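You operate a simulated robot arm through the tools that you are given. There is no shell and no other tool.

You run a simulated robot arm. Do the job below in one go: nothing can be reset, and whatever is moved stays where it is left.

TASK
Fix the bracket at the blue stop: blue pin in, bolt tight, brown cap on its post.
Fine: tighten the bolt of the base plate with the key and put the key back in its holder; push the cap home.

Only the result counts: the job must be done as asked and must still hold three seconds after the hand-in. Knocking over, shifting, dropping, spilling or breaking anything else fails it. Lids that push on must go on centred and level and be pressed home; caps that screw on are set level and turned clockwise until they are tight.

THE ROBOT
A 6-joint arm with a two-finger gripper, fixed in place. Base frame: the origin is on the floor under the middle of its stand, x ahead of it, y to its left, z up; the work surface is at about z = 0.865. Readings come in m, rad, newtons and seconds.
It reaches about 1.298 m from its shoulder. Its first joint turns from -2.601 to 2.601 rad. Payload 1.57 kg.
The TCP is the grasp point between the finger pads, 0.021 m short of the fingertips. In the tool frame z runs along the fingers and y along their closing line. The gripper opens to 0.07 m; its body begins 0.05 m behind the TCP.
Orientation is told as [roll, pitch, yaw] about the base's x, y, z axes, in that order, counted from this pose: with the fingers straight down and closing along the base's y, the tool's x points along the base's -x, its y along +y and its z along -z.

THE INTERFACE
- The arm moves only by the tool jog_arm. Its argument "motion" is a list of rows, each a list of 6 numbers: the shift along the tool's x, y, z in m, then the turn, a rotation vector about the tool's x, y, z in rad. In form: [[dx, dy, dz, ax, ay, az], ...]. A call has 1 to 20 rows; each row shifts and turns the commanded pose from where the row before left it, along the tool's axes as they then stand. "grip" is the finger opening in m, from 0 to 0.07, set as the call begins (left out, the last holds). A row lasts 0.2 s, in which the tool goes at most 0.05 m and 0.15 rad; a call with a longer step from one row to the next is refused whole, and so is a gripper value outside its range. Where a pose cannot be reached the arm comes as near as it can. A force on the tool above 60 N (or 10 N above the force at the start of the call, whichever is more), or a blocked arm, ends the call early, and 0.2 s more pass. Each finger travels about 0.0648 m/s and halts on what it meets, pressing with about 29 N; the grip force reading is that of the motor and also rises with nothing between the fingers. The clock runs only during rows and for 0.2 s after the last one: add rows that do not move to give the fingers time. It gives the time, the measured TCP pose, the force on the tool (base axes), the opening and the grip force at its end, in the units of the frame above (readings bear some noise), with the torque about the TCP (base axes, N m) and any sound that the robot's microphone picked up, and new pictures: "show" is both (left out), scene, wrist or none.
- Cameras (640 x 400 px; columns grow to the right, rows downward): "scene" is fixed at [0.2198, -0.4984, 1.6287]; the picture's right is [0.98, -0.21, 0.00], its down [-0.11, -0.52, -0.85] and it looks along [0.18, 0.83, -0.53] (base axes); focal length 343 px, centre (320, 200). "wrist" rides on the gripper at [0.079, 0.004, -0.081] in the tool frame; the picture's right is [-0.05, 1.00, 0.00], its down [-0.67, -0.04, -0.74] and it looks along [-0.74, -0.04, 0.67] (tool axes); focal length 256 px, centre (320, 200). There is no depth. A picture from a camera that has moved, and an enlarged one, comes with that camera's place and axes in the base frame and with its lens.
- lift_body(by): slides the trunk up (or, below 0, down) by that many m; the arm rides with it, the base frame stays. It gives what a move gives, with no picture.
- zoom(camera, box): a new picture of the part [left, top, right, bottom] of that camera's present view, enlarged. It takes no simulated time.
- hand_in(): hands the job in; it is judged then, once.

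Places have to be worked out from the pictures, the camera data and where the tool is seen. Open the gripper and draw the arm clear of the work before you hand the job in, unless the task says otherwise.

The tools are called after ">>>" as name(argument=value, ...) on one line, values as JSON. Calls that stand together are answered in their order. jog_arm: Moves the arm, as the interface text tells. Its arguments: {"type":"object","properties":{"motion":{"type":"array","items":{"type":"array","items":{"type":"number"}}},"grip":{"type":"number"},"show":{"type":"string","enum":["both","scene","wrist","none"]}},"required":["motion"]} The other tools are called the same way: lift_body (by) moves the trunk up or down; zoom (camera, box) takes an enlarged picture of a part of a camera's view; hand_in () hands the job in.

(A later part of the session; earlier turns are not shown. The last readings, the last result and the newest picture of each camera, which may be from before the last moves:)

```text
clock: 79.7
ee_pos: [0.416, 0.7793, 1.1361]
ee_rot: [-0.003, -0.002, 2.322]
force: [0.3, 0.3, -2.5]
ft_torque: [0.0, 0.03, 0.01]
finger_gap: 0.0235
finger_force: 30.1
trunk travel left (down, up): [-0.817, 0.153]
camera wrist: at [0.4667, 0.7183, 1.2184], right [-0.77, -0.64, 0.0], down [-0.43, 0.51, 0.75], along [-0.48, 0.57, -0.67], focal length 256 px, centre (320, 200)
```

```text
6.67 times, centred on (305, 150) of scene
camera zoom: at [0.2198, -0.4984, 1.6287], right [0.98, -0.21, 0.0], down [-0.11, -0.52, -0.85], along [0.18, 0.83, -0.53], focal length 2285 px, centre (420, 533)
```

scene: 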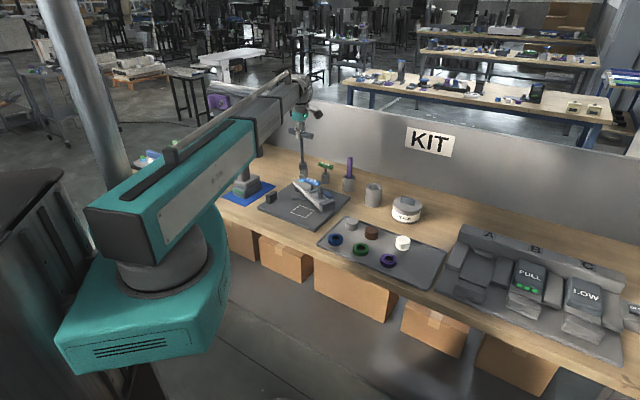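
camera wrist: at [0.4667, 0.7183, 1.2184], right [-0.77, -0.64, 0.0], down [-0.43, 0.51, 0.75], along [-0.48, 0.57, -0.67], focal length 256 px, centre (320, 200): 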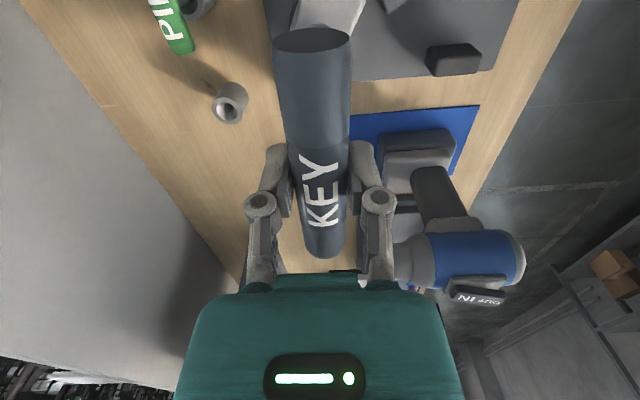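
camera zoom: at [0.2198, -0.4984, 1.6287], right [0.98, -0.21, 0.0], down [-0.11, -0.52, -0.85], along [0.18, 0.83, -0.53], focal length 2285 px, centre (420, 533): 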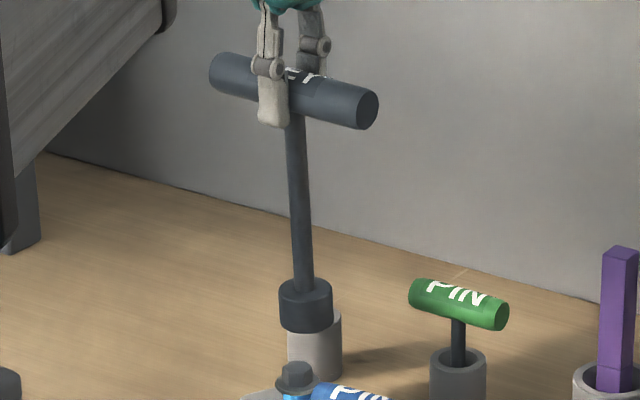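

The key leans slightly (about -0.048 rad toward tool -y), putting the socket about 7 mm off. I'll correct the lean by tilting the tool and re-check.

>>> jog_arm(motion=[[0, 0, 0, -0.048, 0, 0], [0, 0, 0, 0, -0.014, 0], [0, 0, 0, 0, 0, 0]], show="none")

>>> zoom(camera="scene", box=[288, 158, 318, 186])

>>> zoom(camera="scene", box=[285, 120, 325, 180])

```text
clock: 80.5
ee_pos: [0.4161, 0.7779, 1.137]
ee_rot: [0.047, -0.016, 2.319]
force: [0.5, -0.9, -2.3]
ft_torque: [0.0, 0.02, 0.0]
finger_gap: 0.0235
finger_force: 29.4
trunk travel left (down, up): [-0.817, 0.153]
```

```text
14.29 times, centred on (303, 172) of scene
camera zoom: at [0.2198, -0.4984, 1.6287], right [0.98, -0.21, 0.0], down [-0.11, -0.52, -0.85], along [0.18, 0.83, -0.53], focal length 4897 px, centre (563, 600)
```

zoom: 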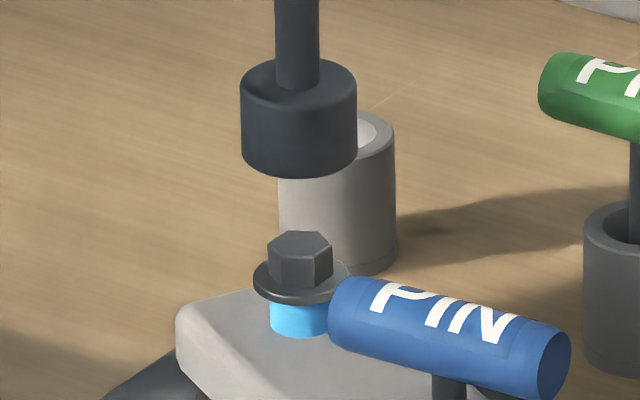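

```text
6.67 times, centred on (305, 150) of scene
camera zoom: at [0.2198, -0.4984, 1.6287], right [0.98, -0.21, 0.0], down [-0.11, -0.52, -0.85], along [0.18, 0.83, -0.53], focal length 2285 px, centre (420, 533)
```

zoom: 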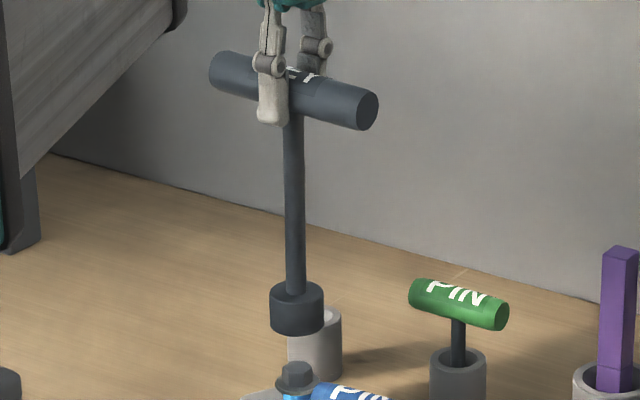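

Socket is now right above the bolt head. I'll lower it slowly onto the hex, watching the force.

>>> lift_body(by=-0.024)

>>> zoom(camera="scene", box=[288, 158, 318, 186])

>>> lift_body(by=-0.008)

>>> zoom(camera="scene", box=[288, 158, 318, 186])

```text
clock: 81.2
ee_pos: [0.4156, 0.7781, 1.1113]
ee_rot: [0.05, -0.016, 2.318]
force: [0.2, -0.3, -1.6]
ft_torque: [-0.03, 0.0, -0.04]
finger_gap: 0.0235
finger_force: 28.8
trunk travel left (down, up): [-0.793, 0.177]
```

```text
14.29 times, centred on (303, 172) of scene
camera zoom: at [0.2198, -0.4984, 1.6287], right [0.98, -0.21, 0.0], down [-0.11, -0.52, -0.85], along [0.18, 0.83, -0.53], focal length 4897 px, centre (563, 600)
```

zoom: 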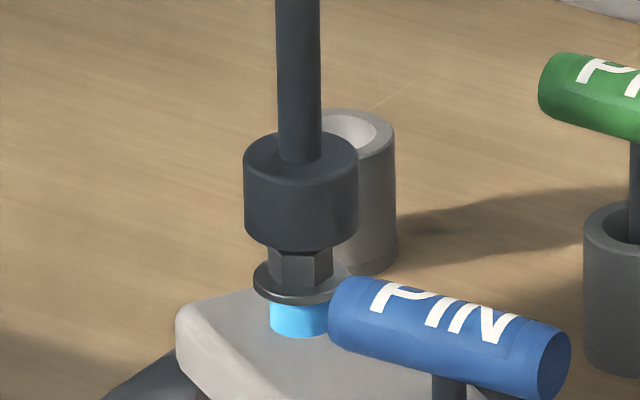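

```text
clock: 81.8
ee_pos: [0.4169, 0.7796, 1.1041]
ee_rot: [0.049, -0.015, 2.319]
force: [-0.2, -0.4, -2.5]
ft_torque: [-0.03, 0.06, -0.03]
finger_gap: 0.0232
finger_force: 28.8
trunk travel left (down, up): [-0.785, 0.185]
```

```text
14.29 times, centred on (303, 172) of scene
camera zoom: at [0.2198, -0.4984, 1.6287], right [0.98, -0.21, 0.0], down [-0.11, -0.52, -0.85], along [0.18, 0.83, -0.53], focal length 4897 px, centre (563, 600)
```

zoom: 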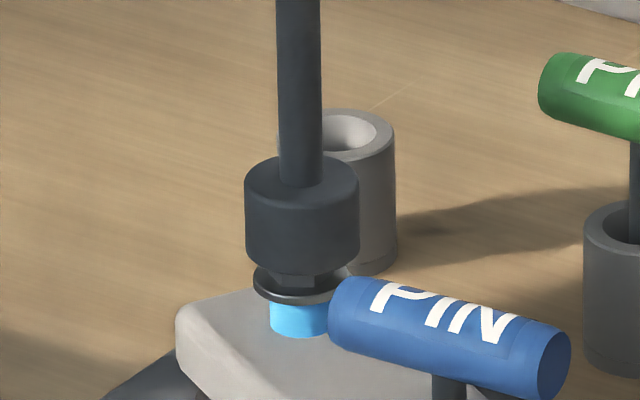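

Socket edge is at the level of the hex top with no contact force. Continuing down in small steps.

>>> lift_body(by=-0.005)

>>> lift_body(by=-0.004)

>>> zoom(camera="scene", box=[288, 158, 318, 186])

```text
clock: 82.3
ee_pos: [0.4161, 0.7803, 1.0981]
ee_rot: [0.049, -0.017, 2.319]
force: [-0.3, -0.5, -2.8]
ft_torque: [0.0, 0.01, 0.01]
finger_gap: 0.0234
finger_force: 28.7
trunk travel left (down, up): [-0.78, 0.19]
```

```text
clock: 82.9
ee_pos: [0.4162, 0.7781, 1.0974]
ee_rot: [0.048, -0.016, 2.319]
force: [-0.2, -0.9, 13.3]
ft_torque: [-0.07, 0.02, -0.03]
finger_gap: 0.0234
finger_force: 29.1
trunk travel left (down, up): [-0.776, 0.194]
```

```text
14.29 times, centred on (303, 172) of scene
camera zoom: at [0.2198, -0.4984, 1.6287], right [0.98, -0.21, 0.0], down [-0.11, -0.52, -0.85], along [0.18, 0.83, -0.53], focal length 4897 px, centre (563, 600)
```

zoom: 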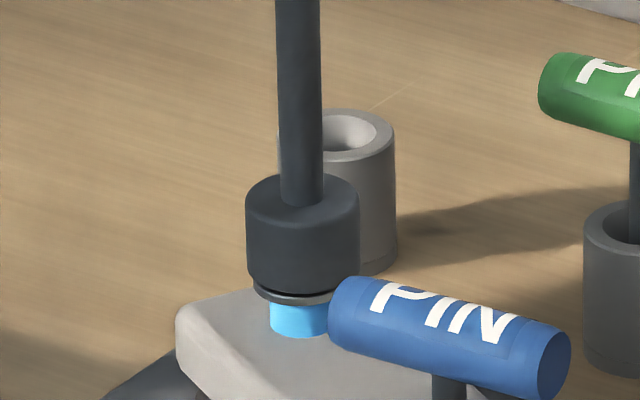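

The socket has slid about 8 mm over the hex and now rests with about 15 N. I'll turn clockwise about the vertical key axis with a small test turn and watch the torque.

>>> jog_arm(motion=[[0, 0, 0, 0.0014, -0.0048, 0.1], [0, 0, 0, 0.0014, -0.0048, 0.1], [0, 0, 0, 0.0014, -0.0048, 0.1]], show="none")

>>> zoom(camera="scene", box=[288, 158, 318, 186])

```text
clock: 83.7
ee_pos: [0.4153, 0.7787, 1.095]
ee_rot: [0.051, -0.017, 2.017]
force: [1.1, -1.1, 6.8]
ft_torque: [-0.34, -0.14, 0.01]
finger_gap: 0.0233
finger_force: 29.4
trunk travel left (down, up): [-0.776, 0.194]
```

```text
14.29 times, centred on (303, 172) of scene
camera zoom: at [0.2198, -0.4984, 1.6287], right [0.98, -0.21, 0.0], down [-0.11, -0.52, -0.85], along [0.18, 0.83, -0.53], focal length 4897 px, centre (563, 600)
```

zoom: 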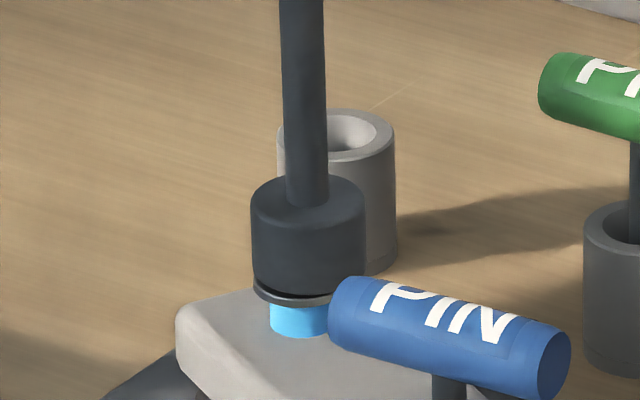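

Turning smoothly with little torque. I'll continue clockwise with a larger turn.

>>> jog_arm(motion=[[0, 0, 0, 0.002, -0.0067, 0.14], [0, 0, 0, 0.002, -0.0067, 0.14], [0, 0, 0, 0.002, -0.0067, 0.14], [0, 0, 0, 0.002, -0.0067, 0.14]])

>>> zoom(camera="scene", box=[288, 158, 318, 186])

```text
clock: 84.7
ee_pos: [0.4146, 0.7789, 1.0941]
ee_rot: [0.049, -0.014, 1.455]
force: [-1.4, -0.5, -2.7]
ft_torque: [-0.07, 0.17, 0.03]
finger_gap: 0.0234
finger_force: 29.1
trunk travel left (down, up): [-0.776, 0.194]
camera wrist: at [0.4059, 0.6995, 1.1767], right [-0.98, 0.17, 0.05], down [0.15, 0.64, 0.75], along [0.09, 0.75, -0.66], focal length 256 px, centre (320, 200)
```

scene: 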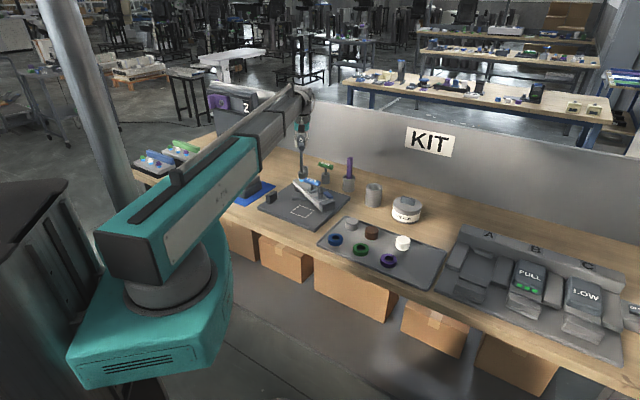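
wrist: 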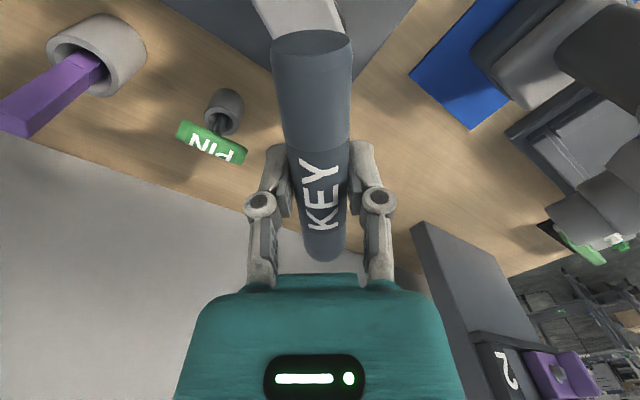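

```text
14.29 times, centred on (303, 172) of scene
camera zoom: at [0.2198, -0.4984, 1.6287], right [0.98, -0.21, 0.0], down [-0.11, -0.52, -0.85], along [0.18, 0.83, -0.53], focal length 4897 px, centre (563, 600)
```

zoom: 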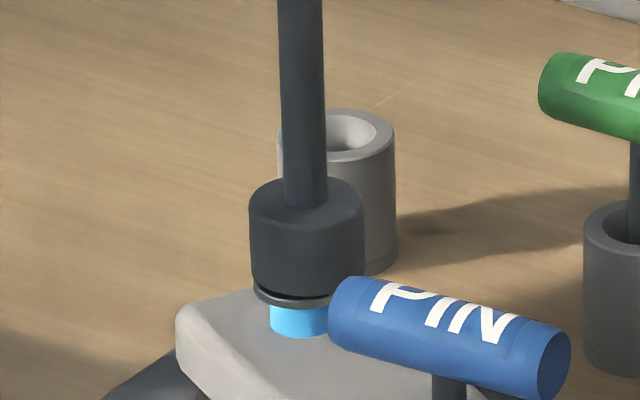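

The bolt is going down (about 1.5 mm so far) with the key. I'll follow it down a little and continue turning clockwise.

>>> lift_body(by=-0.003)

>>> jog_arm(motion=[[0, 0, 0, 0.002, -0.0067, 0.14], [0, 0, 0, 0.002, -0.0067, 0.14], [0, 0, 0, 0.002, -0.0067, 0.14], [0, 0, 0, 0.002, -0.0067, 0.14], [0, 0, 0, 0.002, -0.0067, 0.14]], show="none")

>>> zoom(camera="scene", box=[288, 158, 318, 186])

```text
clock: 85.2
ee_pos: [0.4162, 0.7783, 1.0933]
ee_rot: [0.05, -0.016, 1.458]
force: [-0.4, 0.8, 15.4]
ft_torque: [-0.02, 0.09, -0.07]
finger_gap: 0.0234
finger_force: 29.1
trunk travel left (down, up): [-0.773, 0.197]
```

```text
clock: 86.4
ee_pos: [0.4156, 0.7791, 1.0917]
ee_rot: [0.05, -0.014, 0.754]
force: [0.3, -0.3, -0.5]
ft_torque: [0.07, 0.03, 0.21]
finger_gap: 0.0226
finger_force: 28.7
trunk travel left (down, up): [-0.773, 0.197]
```

```text
14.29 times, centred on (303, 172) of scene
camera zoom: at [0.2198, -0.4984, 1.6287], right [0.98, -0.21, 0.0], down [-0.11, -0.52, -0.85], along [0.18, 0.83, -0.53], focal length 4897 px, centre (563, 600)
```

zoom: 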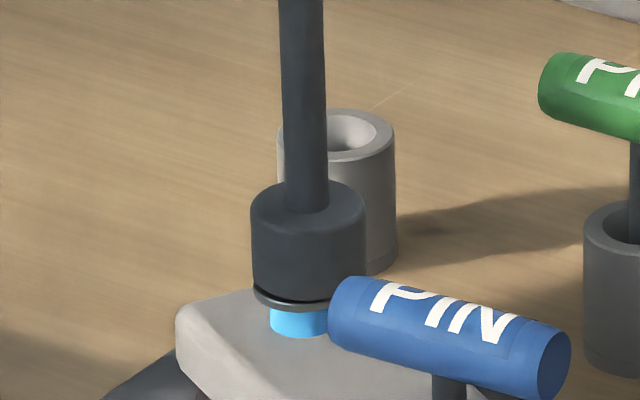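

Torque is starting to appear (0.2 N m). I'll follow down and keep turning.

>>> lift_body(by=-0.002)

>>> jog_arm(motion=[[0, 0, 0, 0.002, -0.0067, 0.14], [0, 0, 0, 0.002, -0.0067, 0.14], [0, 0, 0, 0.002, -0.0067, 0.14], [0, 0, 0, 0.002, -0.0067, 0.14], [0, 0, 0, 0.002, -0.0067, 0.14]], show="none")

>>> zoom(camera="scene", box=[288, 158, 318, 186])

```text
clock: 86.9
ee_pos: [0.4156, 0.778, 1.0892]
ee_rot: [0.05, -0.013, 0.757]
force: [-0.8, 0.1, -1.5]
ft_torque: [0.02, 0.02, 0.16]
finger_gap: 0.0221
finger_force: 29.2
trunk travel left (down, up): [-0.771, 0.199]
```

```text
clock: 88.1
ee_pos: [0.4147, 0.7786, 1.0909]
ee_rot: [0.05, -0.013, 0.057]
force: [-1.5, -0.2, -2.0]
ft_torque: [0.07, 0.2, -0.02]
finger_gap: 0.0231
finger_force: 28.6
trunk travel left (down, up): [-0.771, 0.199]
```

```text
14.29 times, centred on (303, 172) of scene
camera zoom: at [0.2198, -0.4984, 1.6287], right [0.98, -0.21, 0.0], down [-0.11, -0.52, -0.85], along [0.18, 0.83, -0.53], focal length 4897 px, centre (563, 600)
```

zoom: 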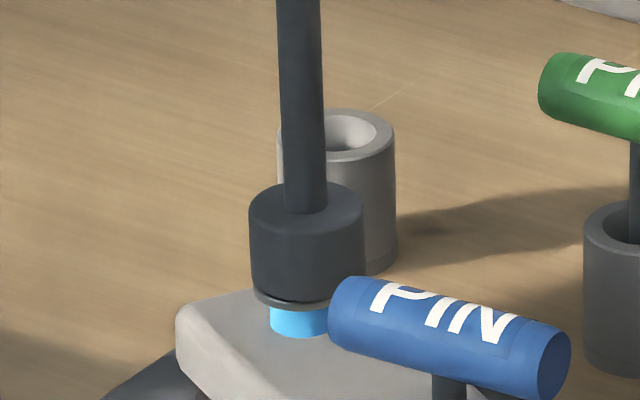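

I need to see whether the bolt really turns and descends. Zooming tight on the flange.

>>> zoom(camera="scene", box=[296, 170, 312, 184])

>>> zoom(camera="wrist", box=[240, 0, 400, 120])

```text
16.00 times, centred on (304, 177) of scene
camera zoom: at [0.2198, -0.4984, 1.6287], right [0.98, -0.21, 0.0], down [-0.11, -0.52, -0.85], along [0.18, 0.83, -0.53], focal length 5485 px, centre (576, 568)
```

zoom: 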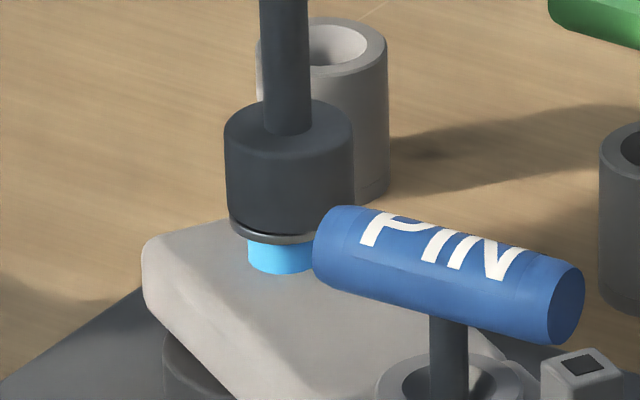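

```text
3.33 times, centred on (320, 60) of wrist
camera zoom: at [0.3351, 0.7754, 1.1719], right [0.0, 1.0, 0.05], down [0.66, -0.04, 0.75], along [0.75, 0.03, -0.66], focal length 853 px, centre (320, 667)
```

zoom: 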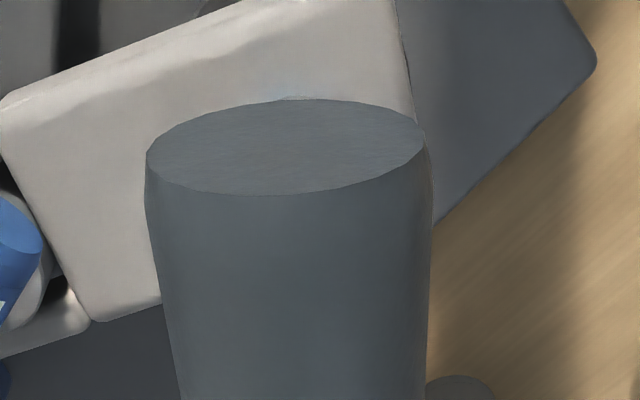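

The blue neck has shortened about 1.6 mm so far, so the bolt is turning down slowly. I'll follow down and keep turning clockwise.

>>> lift_body(by=-0.002)

>>> jog_arm(motion=[[0, 0, 0, 0.002, -0.0067, 0.14], [0, 0, 0, 0.002, -0.0067, 0.14], [0, 0, 0, 0.002, -0.0067, 0.14], [0, 0, 0, 0.002, -0.0067, 0.14], [0, 0, 0, 0.002, -0.0067, 0.14]], show="none")

>>> zoom(camera="scene", box=[296, 170, 312, 184])

```text
clock: 88.6
ee_pos: [0.415, 0.7792, 1.0884]
ee_rot: [0.049, -0.013, 0.058]
force: [-1.0, 0.4, -0.5]
ft_torque: [0.1, 0.05, -0.03]
finger_gap: 0.0227
finger_force: 30.1
trunk travel left (down, up): [-0.769, 0.201]
```

```text
clock: 89.8
ee_pos: [0.4164, 0.7797, 1.0875]
ee_rot: [0.046, -0.013, -0.645]
force: [1.7, 0.3, -2.5]
ft_torque: [0.01, -0.01, -0.01]
finger_gap: 0.0232
finger_force: 29.2
trunk travel left (down, up): [-0.769, 0.201]
```

```text
16.00 times, centred on (304, 177) of scene
camera zoom: at [0.2198, -0.4984, 1.6287], right [0.98, -0.21, 0.0], down [-0.11, -0.52, -0.85], along [0.18, 0.83, -0.53], focal length 5485 px, centre (576, 568)
```

zoom: 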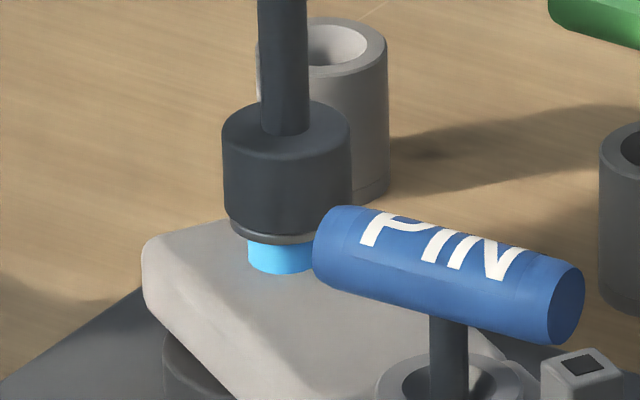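

No torque and no visible descent in this last turn, so the socket may be spinning without driving the hex. I'll lift the key slightly to look at the bolt head.

>>> lift_body(by=0.03)

>>> zoom(camera="scene", box=[296, 166, 312, 180])

>>> zoom(camera="scene", box=[285, 120, 325, 180])

```text
clock: 90.6
ee_pos: [0.4153, 0.7799, 1.1171]
ee_rot: [0.046, -0.014, -0.642]
force: [1.0, 1.0, -1.6]
ft_torque: [0.02, 0.0, -0.01]
finger_gap: 0.023
finger_force: 28.9
trunk travel left (down, up): [-0.799, 0.171]
```

```text
16.00 times, centred on (304, 173) of scene
camera zoom: at [0.2198, -0.4984, 1.6287], right [0.98, -0.21, 0.0], down [-0.11, -0.52, -0.85], along [0.18, 0.83, -0.53], focal length 5485 px, centre (576, 632)
```

zoom: 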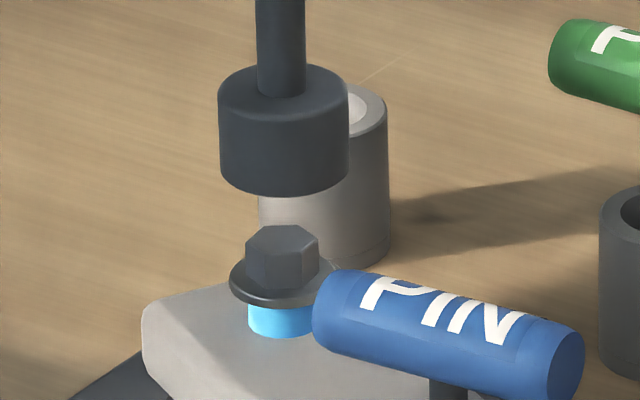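

```text
6.67 times, centred on (305, 150) of scene
camera zoom: at [0.2198, -0.4984, 1.6287], right [0.98, -0.21, 0.0], down [-0.11, -0.52, -0.85], along [0.18, 0.83, -0.53], focal length 2285 px, centre (420, 533)
```

zoom: 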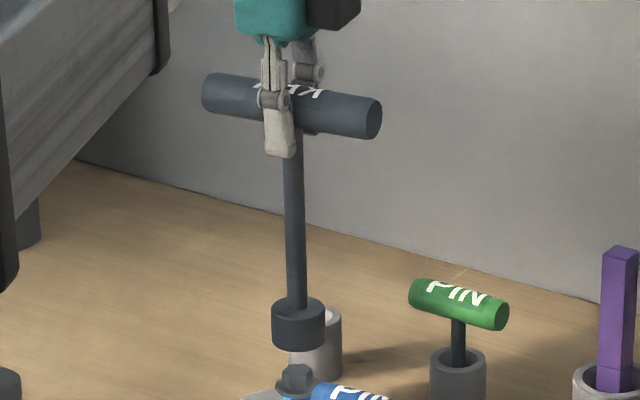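

The hex has rotated and dropped about 2.5–2.9 mm, so the key does drive it; about 6 mm of neck remains. I'll reseat the key and continue clockwise, keeping a light downward press.

>>> lift_body(by=-0.032)

>>> lift_body(by=-0.003)

>>> zoom(camera="scene", box=[296, 170, 312, 184])

```text
clock: 91.4
ee_pos: [0.4156, 0.7791, 1.0855]
ee_rot: [0.047, -0.011, -0.643]
force: [1.0, -0.7, 3.0]
ft_torque: [-0.01, -0.04, 0.03]
finger_gap: 0.0229
finger_force: 29.4
trunk travel left (down, up): [-0.767, 0.203]
```

```text
clock: 91.9
ee_pos: [0.416, 0.7789, 1.0838]
ee_rot: [0.049, -0.013, -0.641]
force: [0.9, 0.8, 12.8]
ft_torque: [0.03, -0.07, -0.04]
finger_gap: 0.023
finger_force: 28.9
trunk travel left (down, up): [-0.764, 0.206]
```

```text
16.00 times, centred on (304, 177) of scene
camera zoom: at [0.2198, -0.4984, 1.6287], right [0.98, -0.21, 0.0], down [-0.11, -0.52, -0.85], along [0.18, 0.83, -0.53], focal length 5485 px, centre (576, 568)
```

zoom: 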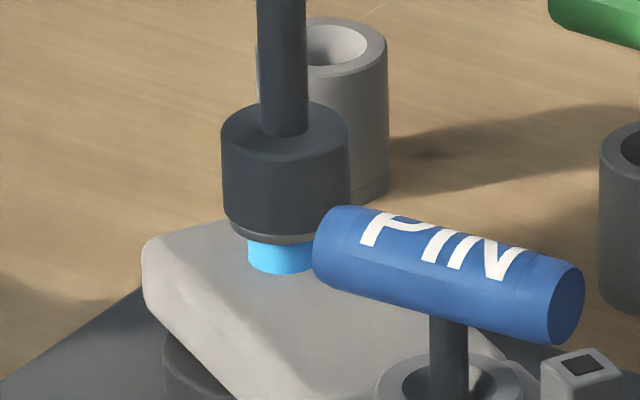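

Contact is back (13 N). The handle has crept up in the grip from pressing, so I'll re-grip: open just a little to keep it caged, raise 10 mm, and close again.

>>> jog_arm(motion=[[0, 0, 0, 0, 0, 0], [0, 0, 0, 0, 0, 0]], grip=0.027, show="none")

>>> lift_body(by=0.01)

>>> zoom(camera="scene", box=[285, 120, 325, 185])

>>> zoom(camera="wrist", box=[220, 0, 420, 280])

```text
clock: 92.5
ee_pos: [0.4149, 0.7797, 1.0825]
ee_rot: [0.047, -0.013, -0.641]
force: [-0.3, 0.3, -0.1]
ft_torque: [-0.04, -0.01, 0.0]
finger_gap: 0.027
finger_force: 0.1
trunk travel left (down, up): [-0.764, 0.206]
```

```text
clock: 93.1
ee_pos: [0.4162, 0.7794, 1.0935]
ee_rot: [0.048, -0.013, -0.642]
force: [-0.2, -0.1, 0.2]
ft_torque: [0.0, -0.01, 0.0]
finger_gap: 0.0268
finger_force: 0.1
trunk travel left (down, up): [-0.774, 0.196]
```

```text
6.15 times, centred on (305, 152) of scene
camera zoom: at [0.2198, -0.4984, 1.6287], right [0.98, -0.21, 0.0], down [-0.11, -0.52, -0.85], along [0.18, 0.83, -0.53], focal length 2110 px, centre (412, 492)
```

zoom: 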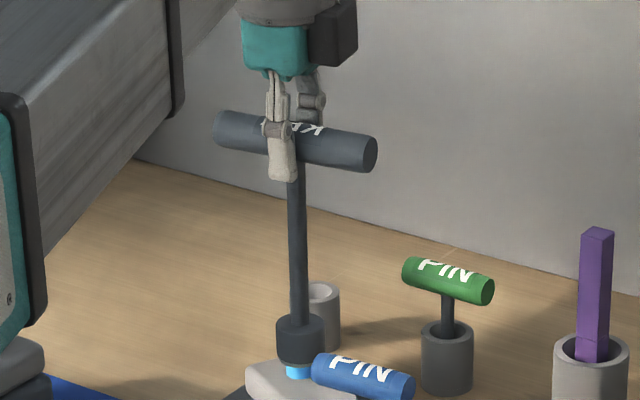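

```text
1.43 times, centred on (320, 140) of wrist
camera zoom: at [0.3514, 0.828, 1.1749], right [0.64, 0.77, 0.05], down [0.48, -0.45, 0.75], along [0.6, -0.46, -0.66], focal length 366 px, centre (320, 286)
```

zoom: 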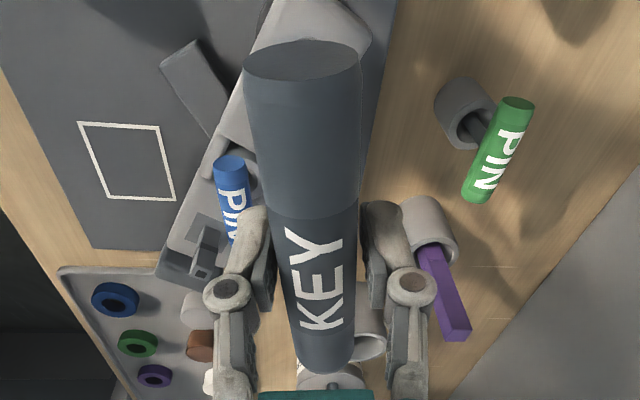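

The key stands upright on the bolt and the TCP is now at the handle's centre height. Closing the grip.

>>> jog_arm(motion=[[0, 0, 0, 0, 0, 0], [0, 0, 0, 0, 0, 0]], grip=0.012, show="none")

>>> jog_arm(motion=[[0, 0, 0, 0.002, -0.0067, 0.14], [0, 0, 0, 0.002, -0.0067, 0.14], [0, 0, 0, 0.002, -0.0067, 0.14]], show="none")

>>> zoom(camera="scene", box=[296, 170, 312, 184])

```text
clock: 93.7
ee_pos: [0.4144, 0.7791, 1.0931]
ee_rot: [0.047, -0.012, -0.642]
force: [-0.4, -0.3, 0.2]
ft_torque: [-0.03, -0.01, -0.04]
finger_gap: 0.0233
finger_force: 28.5
trunk travel left (down, up): [-0.774, 0.196]
```

```text
clock: 94.5
ee_pos: [0.4155, 0.7794, 1.0919]
ee_rot: [0.045, -0.012, -1.066]
force: [-1.1, 1.3, -0.3]
ft_torque: [0.13, 0.02, -0.02]
finger_gap: 0.0233
finger_force: 29.2
trunk travel left (down, up): [-0.774, 0.196]
```

```text
16.00 times, centred on (304, 177) of scene
camera zoom: at [0.2198, -0.4984, 1.6287], right [0.98, -0.21, 0.0], down [-0.11, -0.52, -0.85], along [0.18, 0.83, -0.53], focal length 5485 px, centre (576, 568)
```

zoom: 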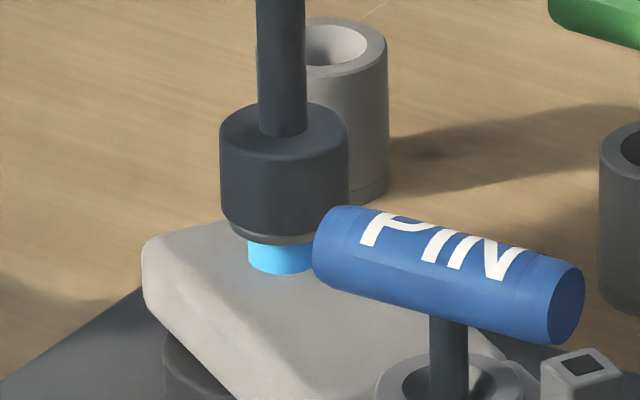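

Still turning with negligible torque. I'll continue clockwise and watch for joint limits.

>>> jog_arm(motion=[[0, 0, 0, 0.002, -0.0067, 0.14], [0, 0, 0, 0.002, -0.0067, 0.14], [0, 0, 0, 0.002, -0.0067, 0.14], [0, 0, 0, 0.002, -0.0067, 0.14], [0, 0, 0, 0.002, -0.0067, 0.14], [0, 0, 0, 0.002, -0.0067, 0.14]], show="none")

>>> zoom(camera="scene", box=[296, 170, 312, 184])

```text
clock: 95.9
ee_pos: [0.4273, 0.774, 1.0931]
ee_rot: [0.039, -0.015, -1.886]
force: [0.7, 2.2, 0.7]
ft_torque: [0.36, 0.03, -0.01]
finger_gap: 0.0235
finger_force: 29.0
out of reach, approached as far as the arm can: row 6
trunk travel left (down, up): [-0.774, 0.196]
```

```text
16.00 times, centred on (304, 177) of scene
camera zoom: at [0.2198, -0.4984, 1.6287], right [0.98, -0.21, 0.0], down [-0.11, -0.52, -0.85], along [0.18, 0.83, -0.53], focal length 5485 px, centre (576, 568)
```

zoom: 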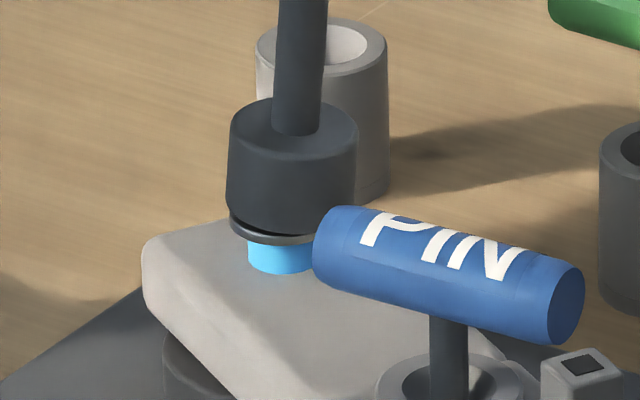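

The wrist hit its limit near yaw -1.89, and the key got tilted. I'll lift the key off, recentre, and inspect the bolt.

>>> lift_body(by=0.032)

>>> zoom(camera="scene", box=[296, 166, 312, 180])

```text
clock: 96.6
ee_pos: [0.427, 0.7756, 1.1247]
ee_rot: [0.042, -0.014, -1.885]
force: [-0.3, 0.4, -1.8]
ft_torque: [0.0, 0.01, -0.02]
finger_gap: 0.0235
finger_force: 29.3
trunk travel left (down, up): [-0.806, 0.164]
```

```text
16.00 times, centred on (304, 173) of scene
camera zoom: at [0.2198, -0.4984, 1.6287], right [0.98, -0.21, 0.0], down [-0.11, -0.52, -0.85], along [0.18, 0.83, -0.53], focal length 5485 px, centre (576, 632)
```

zoom: 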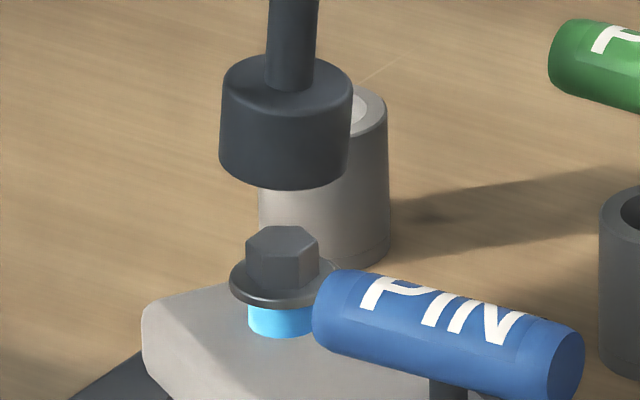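

The hex orientation changed but its height hardly did. I'll zoom in closer on the head to record its orientation.

>>> zoom(camera="scene", box=[300, 170, 308, 177])

>>> zoom(camera="scene", box=[285, 120, 325, 180])

```text
16.00 times, centred on (304, 174) of scene
camera zoom: at [0.2198, -0.4984, 1.6287], right [0.98, -0.21, 0.0], down [-0.11, -0.52, -0.85], along [0.18, 0.83, -0.53], focal length 5485 px, centre (576, 624)
```

zoom: 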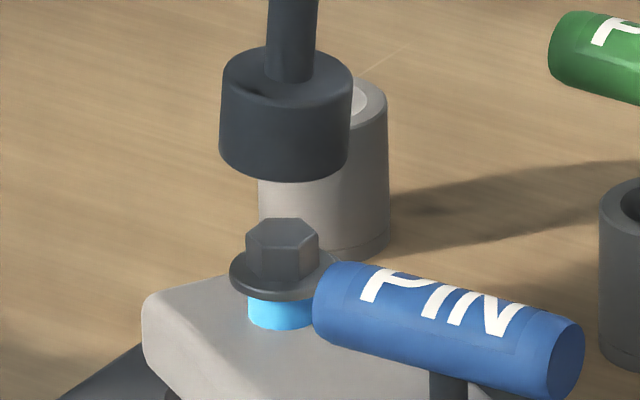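

```text
6.67 times, centred on (305, 150) of scene
camera zoom: at [0.2198, -0.4984, 1.6287], right [0.98, -0.21, 0.0], down [-0.11, -0.52, -0.85], along [0.18, 0.83, -0.53], focal length 2285 px, centre (420, 533)
```

zoom: 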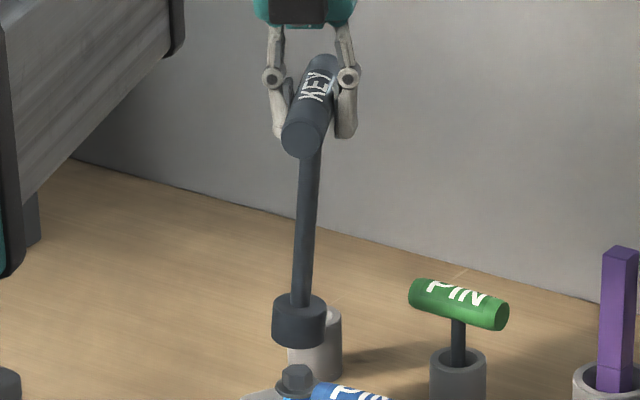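

I'll rotate back counter-clockwise in the air (key clear of the bolt), recentre over the bolt, and bring the yaw back for another working stroke.

>>> jog_arm(motion=[[0, 0, 0, -0.002, 0.0067, -0.14], [0, 0, 0, -0.002, 0.0067, -0.14], [0.003, -0.0118, 0, 0, 0, 0], [0, 0, 0, -0.002, 0.0067, -0.14], [0, 0, 0, -0.002, 0.0067, -0.14], [0, 0, 0, -0.002, 0.0067, -0.14], [0, 0, 0, -0.002, 0.0067, -0.14], [0, 0, 0, -0.002, 0.0067, -0.14], [0, 0, 0, -0.002, 0.0067, -0.14], [0, 0, 0, -0.002, 0.0067, -0.14], [0, 0, 0, -0.002, 0.0067, -0.14], [0, 0, 0, -0.002, 0.0067, -0.14], [0, 0, 0, -0.002, 0.0067, -0.14], [0, 0, 0, -0.002, 0.0067, -0.14], [0, 0, 0, -0.002, 0.0067, -0.14], [0, 0, 0, -0.002, 0.0067, -0.14], [0, 0, 0, -0.002, 0.0067, -0.14], [0, 0, 0, -0.002, 0.0067, -0.14]], show="none")

>>> jog_arm(motion=[[0, 0, 0, -0.002, 0.0067, -0.14], [0, 0, 0, -0.002, 0.0067, -0.14], [0, 0, 0, -0.002, 0.0067, -0.14], [0, 0, 0, -0.002, 0.0067, -0.14], [0, 0, 0, -0.002, 0.0067, -0.14], [0, 0, 0, -0.002, 0.0067, -0.14], [0, 0, 0, -0.002, 0.0067, -0.14], [0, 0, 0, -0.002, 0.0067, -0.14], [0, 0, 0, -0.002, 0.0067, -0.14], [0, 0, 0, -0.002, 0.0067, -0.14], [0, 0, 0, -0.002, 0.0067, -0.14], [0, 0, 0, -0.002, 0.0067, -0.14], [0, 0, 0, -0.002, 0.0067, -0.14], [0, 0, 0, -0.002, 0.0067, -0.14], [0, 0, 0, 0, 0, 0]])

>>> zoom(camera="scene", box=[285, 120, 325, 180])

>>> zoom(camera="scene", box=[296, 166, 312, 180])

```text
clock: 100.4
ee_pos: [0.4162, 0.778, 1.1248]
ee_rot: [0.052, -0.009, 0.501]
force: [-0.7, 0.2, -2.7]
ft_torque: [0.03, -0.02, 0.01]
finger_gap: 0.0234
finger_force: 29.3
trunk travel left (down, up): [-0.806, 0.164]
```

```text
clock: 103.6
ee_pos: [0.4152, 0.7769, 1.1246]
ee_rot: [0.049, -0.019, 2.463]
force: [-0.2, -0.4, -2.2]
ft_torque: [-0.03, 0.02, 0.0]
finger_gap: 0.0235
finger_force: 28.7
trunk travel left (down, up): [-0.806, 0.164]
camera wrist: at [0.4782, 0.7266, 1.2063], right [-0.67, -0.74, 0.05], down [-0.46, 0.47, 0.75], along [-0.58, 0.48, -0.65], focal length 256 px, centre (320, 200)
```

scene: 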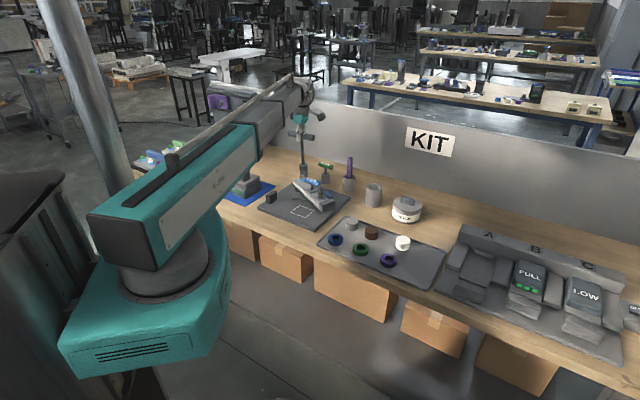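
wrist: 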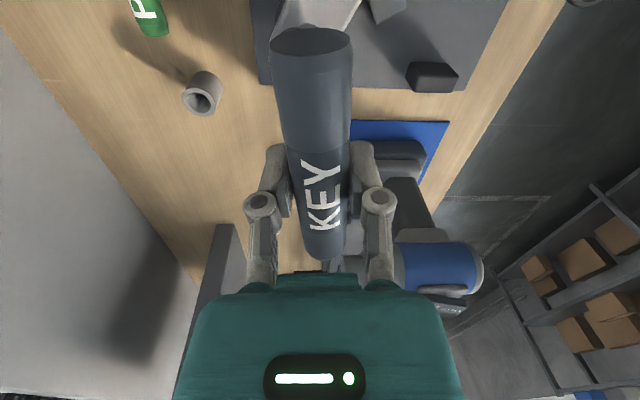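

```text
6.67 times, centred on (305, 150) of scene
camera zoom: at [0.2198, -0.4984, 1.6287], right [0.98, -0.21, 0.0], down [-0.11, -0.52, -0.85], along [0.18, 0.83, -0.53], focal length 2285 px, centre (420, 533)
```

zoom: 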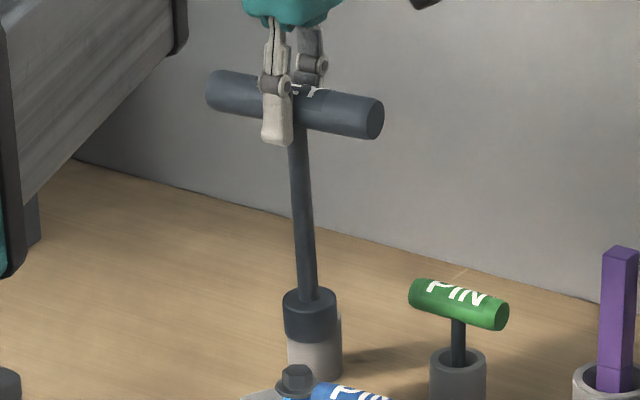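

```text
16.00 times, centred on (304, 173) of scene
camera zoom: at [0.2198, -0.4984, 1.6287], right [0.98, -0.21, 0.0], down [-0.11, -0.52, -0.85], along [0.18, 0.83, -0.53], focal length 5485 px, centre (576, 632)
```

zoom: 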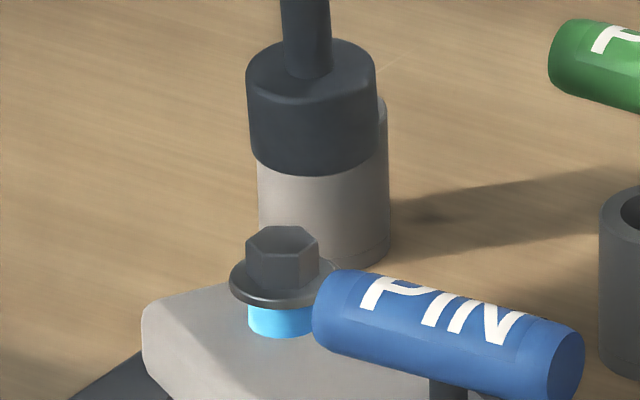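

The key got knocked out of true at the limit (about 0.077 rad in tool -y). I'll straighten it and recentre over the bolt, then verify.

>>> jog_arm(motion=[[-0.0023, -0.0013, 0, -0.077, 0, 0], [0, 0, 0, 0, -0.013, 0], [0, 0, 0, 0, 0, 0]], show="wrist")

>>> zoom(camera="scene", box=[285, 120, 325, 180])

>>> zoom(camera="scene", box=[296, 166, 312, 180])

```text
clock: 104.4
ee_pos: [0.4139, 0.7799, 1.1253]
ee_rot: [0.127, -0.034, 2.459]
force: [0.4, -0.7, -3.2]
ft_torque: [-0.03, -0.01, 0.02]
finger_gap: 0.0235
finger_force: 29.1
trunk travel left (down, up): [-0.806, 0.164]
camera wrist: at [0.4818, 0.733, 1.2063], right [-0.66, -0.74, 0.13], down [-0.42, 0.51, 0.76], along [-0.62, 0.45, -0.64], focal length 256 px, centre (320, 200)
```

wrist: 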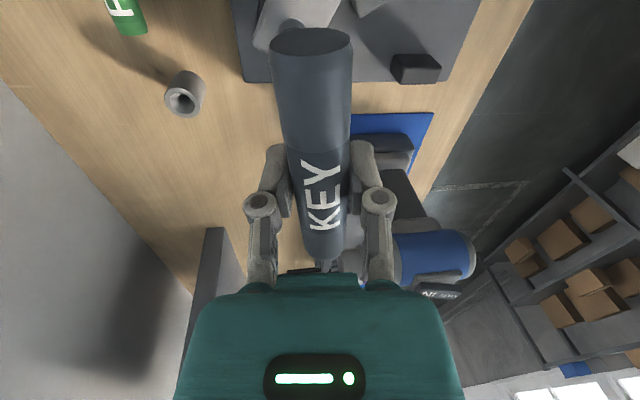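

```text
6.67 times, centred on (305, 150) of scene
camera zoom: at [0.2198, -0.4984, 1.6287], right [0.98, -0.21, 0.0], down [-0.11, -0.52, -0.85], along [0.18, 0.83, -0.53], focal length 2285 px, centre (420, 533)
```

zoom: 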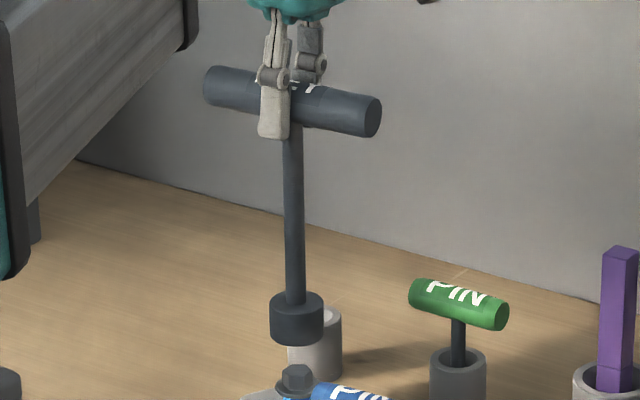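

```text
16.00 times, centred on (304, 173) of scene
camera zoom: at [0.2198, -0.4984, 1.6287], right [0.98, -0.21, 0.0], down [-0.11, -0.52, -0.85], along [0.18, 0.83, -0.53], focal length 5485 px, centre (576, 632)
```

zoom: 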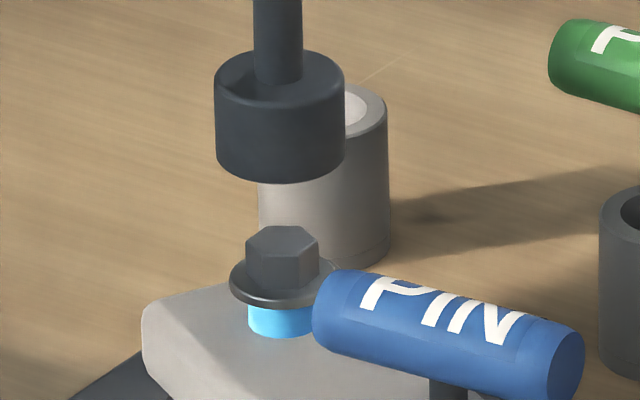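

Now the key is upright and concentric with the bolt. Lowering onto the hex.

>>> lift_body(by=-0.03)

>>> lift_body(by=-0.004)

>>> zoom(camera="scene", box=[296, 170, 312, 184])

```text
clock: 105.2
ee_pos: [0.4152, 0.7801, 1.0967]
ee_rot: [0.127, -0.032, 2.457]
force: [-0.5, 0.4, -2.0]
ft_torque: [-0.01, 0.0, 0.0]
finger_gap: 0.0234
finger_force: 28.8
trunk travel left (down, up): [-0.776, 0.194]
```

```text
clock: 105.7
ee_pos: [0.4143, 0.7786, 1.0924]
ee_rot: [0.126, -0.032, 2.458]
force: [0.6, 0.8, 5.7]
ft_torque: [0.05, -0.01, 0.01]
finger_gap: 0.0237
finger_force: 28.7
trunk travel left (down, up): [-0.772, 0.198]
```

```text
16.00 times, centred on (304, 177) of scene
camera zoom: at [0.2198, -0.4984, 1.6287], right [0.98, -0.21, 0.0], down [-0.11, -0.52, -0.85], along [0.18, 0.83, -0.53], focal length 5485 px, centre (576, 568)
```

zoom: 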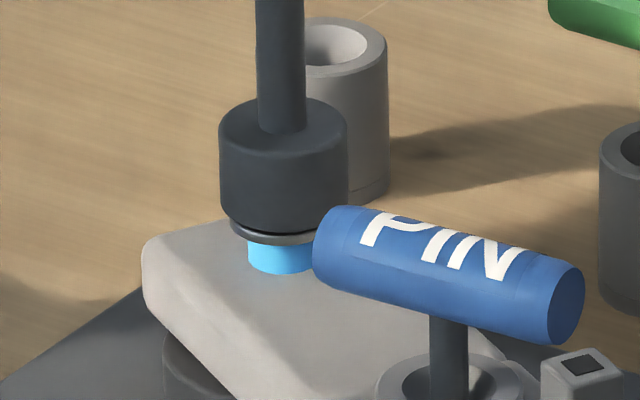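

Contact at 8 N with the socket lip about 3 mm above the flange, so the hex may not be fully engaged yet. I'll rotate slowly clockwise under light press until it drops in.

>>> jog_arm(motion=[[0, 0, 0, 0.0027, -0.0125, 0.1], [0, 0, 0, 0.0027, -0.0125, 0.1]], show="none")

>>> jog_arm(motion=[[0, 0, 0, 0.0027, -0.0125, 0.1], [0, 0, 0, 0.0027, -0.0125, 0.1]], show="none")

>>> jog_arm(motion=[[0, 0, 0, 0.0027, -0.0125, 0.1], [0, 0, 0, 0.0027, -0.0125, 0.1]], show="none")

>>> jog_arm(motion=[[0, 0, 0, 0.0027, -0.0125, 0.1], [0, 0, 0, 0.0027, -0.0125, 0.1]], show="none")

>>> zoom(camera="scene", box=[296, 170, 312, 184])

```text
clock: 106.3
ee_pos: [0.4155, 0.7798, 1.0916]
ee_rot: [0.126, -0.031, 2.255]
force: [1.6, -0.6, 1.9]
ft_torque: [-0.13, -0.16, 0.01]
finger_gap: 0.0236
finger_force: 28.9
trunk travel left (down, up): [-0.772, 0.198]
```

```text
clock: 106.9
ee_pos: [0.4153, 0.7797, 1.0934]
ee_rot: [0.13, -0.032, 2.053]
force: [0.0, -0.7, -1.9]
ft_torque: [-0.07, -0.04, -0.01]
finger_gap: 0.0236
finger_force: 29.0
trunk travel left (down, up): [-0.772, 0.198]
```

```text
clock: 107.5
ee_pos: [0.4159, 0.781, 1.0917]
ee_rot: [0.132, -0.029, 1.851]
force: [-0.6, -0.5, -1.7]
ft_torque: [-0.02, -0.01, 0.04]
finger_gap: 0.0234
finger_force: 28.4
trunk travel left (down, up): [-0.772, 0.198]
```

```text
clock: 108.1
ee_pos: [0.4143, 0.7784, 1.0925]
ee_rot: [0.132, -0.031, 1.65]
force: [0.1, -0.3, -2.9]
ft_torque: [-0.03, 0.05, -0.02]
finger_gap: 0.0233
finger_force: 29.1
trunk travel left (down, up): [-0.772, 0.198]
```

```text
16.00 times, centred on (304, 177) of scene
camera zoom: at [0.2198, -0.4984, 1.6287], right [0.98, -0.21, 0.0], down [-0.11, -0.52, -0.85], along [0.18, 0.83, -0.53], focal length 5485 px, centre (576, 568)
```

zoom: 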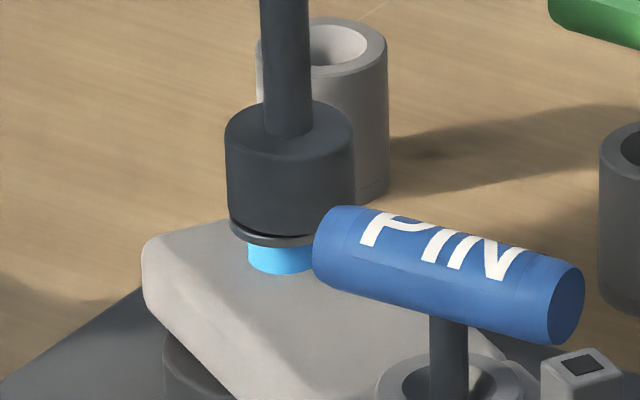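

The flange seems to have dropped about another 1 mm in this 0.8 rad, so the bolt follows the key. I'll lower slightly and continue turning.

>>> lift_body(by=-0.0015)

>>> jog_arm(motion=[[0, 0, 0, 0.0038, -0.0175, 0.14], [0, 0, 0, 0.0038, -0.0175, 0.14], [0, 0, 0, 0.0038, -0.0175, 0.14], [0, 0, 0, 0.0038, -0.0175, 0.14], [0, 0, 0, 0.0038, -0.0175, 0.14], [0, 0, 0, 0.0038, -0.0175, 0.14]], show="none")

>>> zoom(camera="scene", box=[296, 170, 312, 184])

```text
clock: 108.6
ee_pos: [0.4138, 0.7789, 1.0919]
ee_rot: [0.131, -0.03, 1.651]
force: [0.2, 3.7, 15.4]
ft_torque: [0.49, -0.03, -0.03]
finger_gap: 0.0233
finger_force: 29.2
trunk travel left (down, up): [-0.771, 0.199]
```

```text
clock: 110.0
ee_pos: [0.4139, 0.7797, 1.0913]
ee_rot: [0.13, -0.022, 0.802]
force: [-1.1, 0.2, -2.4]
ft_torque: [0.11, 0.17, 0.02]
finger_gap: 0.0236
finger_force: 29.1
trunk travel left (down, up): [-0.771, 0.199]
```

```text
16.00 times, centred on (304, 177) of scene
camera zoom: at [0.2198, -0.4984, 1.6287], right [0.98, -0.21, 0.0], down [-0.11, -0.52, -0.85], along [0.18, 0.83, -0.53], focal length 5485 px, centre (576, 568)
```

zoom: 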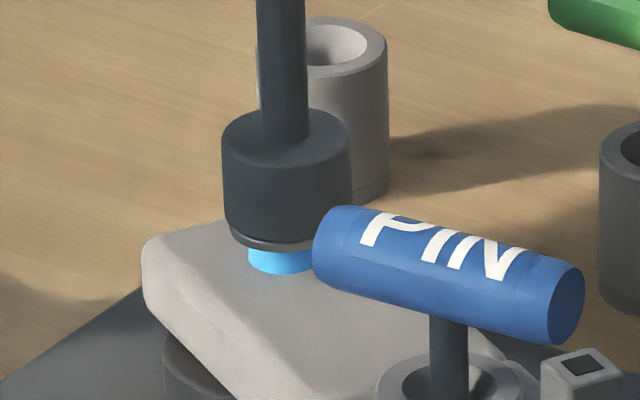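

The bolt keeps descending about 1 mm per radian; roughly 10 mm remain. I'll continue the stroke, following down.

>>> lift_body(by=-0.001)

>>> jog_arm(motion=[[0, 0, 0, 0.0038, -0.0175, 0.14], [0, 0, 0, 0.0038, -0.0175, 0.14], [0, 0, 0, 0.0038, -0.0175, 0.14], [0, 0, 0, 0.0038, -0.0175, 0.14], [0, 0, 0, 0.0038, -0.0175, 0.14], [0, 0, 0, 0.0038, -0.0175, 0.14]], show="none")

>>> lift_body(by=-0.001)

>>> jog_arm(motion=[[0, 0, 0, 0.0038, -0.0175, 0.14], [0, 0, 0, 0.0038, -0.0175, 0.14], [0, 0, 0, 0.0038, -0.0175, 0.14], [0, 0, 0, 0.0038, -0.0175, 0.14], [0, 0, 0, 0.0038, -0.0175, 0.14], [0, 0, 0, 0.0038, -0.0175, 0.14]], show="none")

>>> zoom(camera="scene", box=[296, 170, 312, 184])

```text
clock: 110.5
ee_pos: [0.4144, 0.7792, 1.0906]
ee_rot: [0.132, -0.026, 0.805]
force: [0.5, 2.2, 9.8]
ft_torque: [0.36, -0.12, -0.02]
finger_gap: 0.0234
finger_force: 29.3
trunk travel left (down, up): [-0.77, 0.2]
```

```text
clock: 111.9
ee_pos: [0.415, 0.7801, 1.089]
ee_rot: [0.126, -0.021, -0.046]
force: [0.1, 1.2, -1.7]
ft_torque: [0.14, 0.11, 0.04]
finger_gap: 0.0237
finger_force: 29.2
trunk travel left (down, up): [-0.77, 0.2]
```

```text
clock: 112.4
ee_pos: [0.4147, 0.7793, 1.0896]
ee_rot: [0.125, -0.022, -0.041]
force: [1.1, 0.5, 9.3]
ft_torque: [0.16, -0.13, -0.05]
finger_gap: 0.0234
finger_force: 28.5
trunk travel left (down, up): [-0.769, 0.201]
```

```text
clock: 113.8
ee_pos: [0.4142, 0.78, 1.0883]
ee_rot: [0.121, -0.021, -0.892]
force: [0.1, 0.3, -0.5]
ft_torque: [0.03, -0.01, -0.04]
finger_gap: 0.0233
finger_force: 29.5
trunk travel left (down, up): [-0.769, 0.201]
```

```text
16.00 times, centred on (304, 177) of scene
camera zoom: at [0.2198, -0.4984, 1.6287], right [0.98, -0.21, 0.0], down [-0.11, -0.52, -0.85], along [0.18, 0.83, -0.53], focal length 5485 px, centre (576, 568)
```

zoom: 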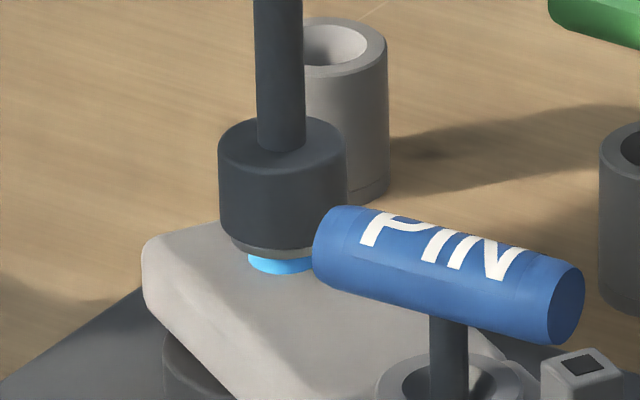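

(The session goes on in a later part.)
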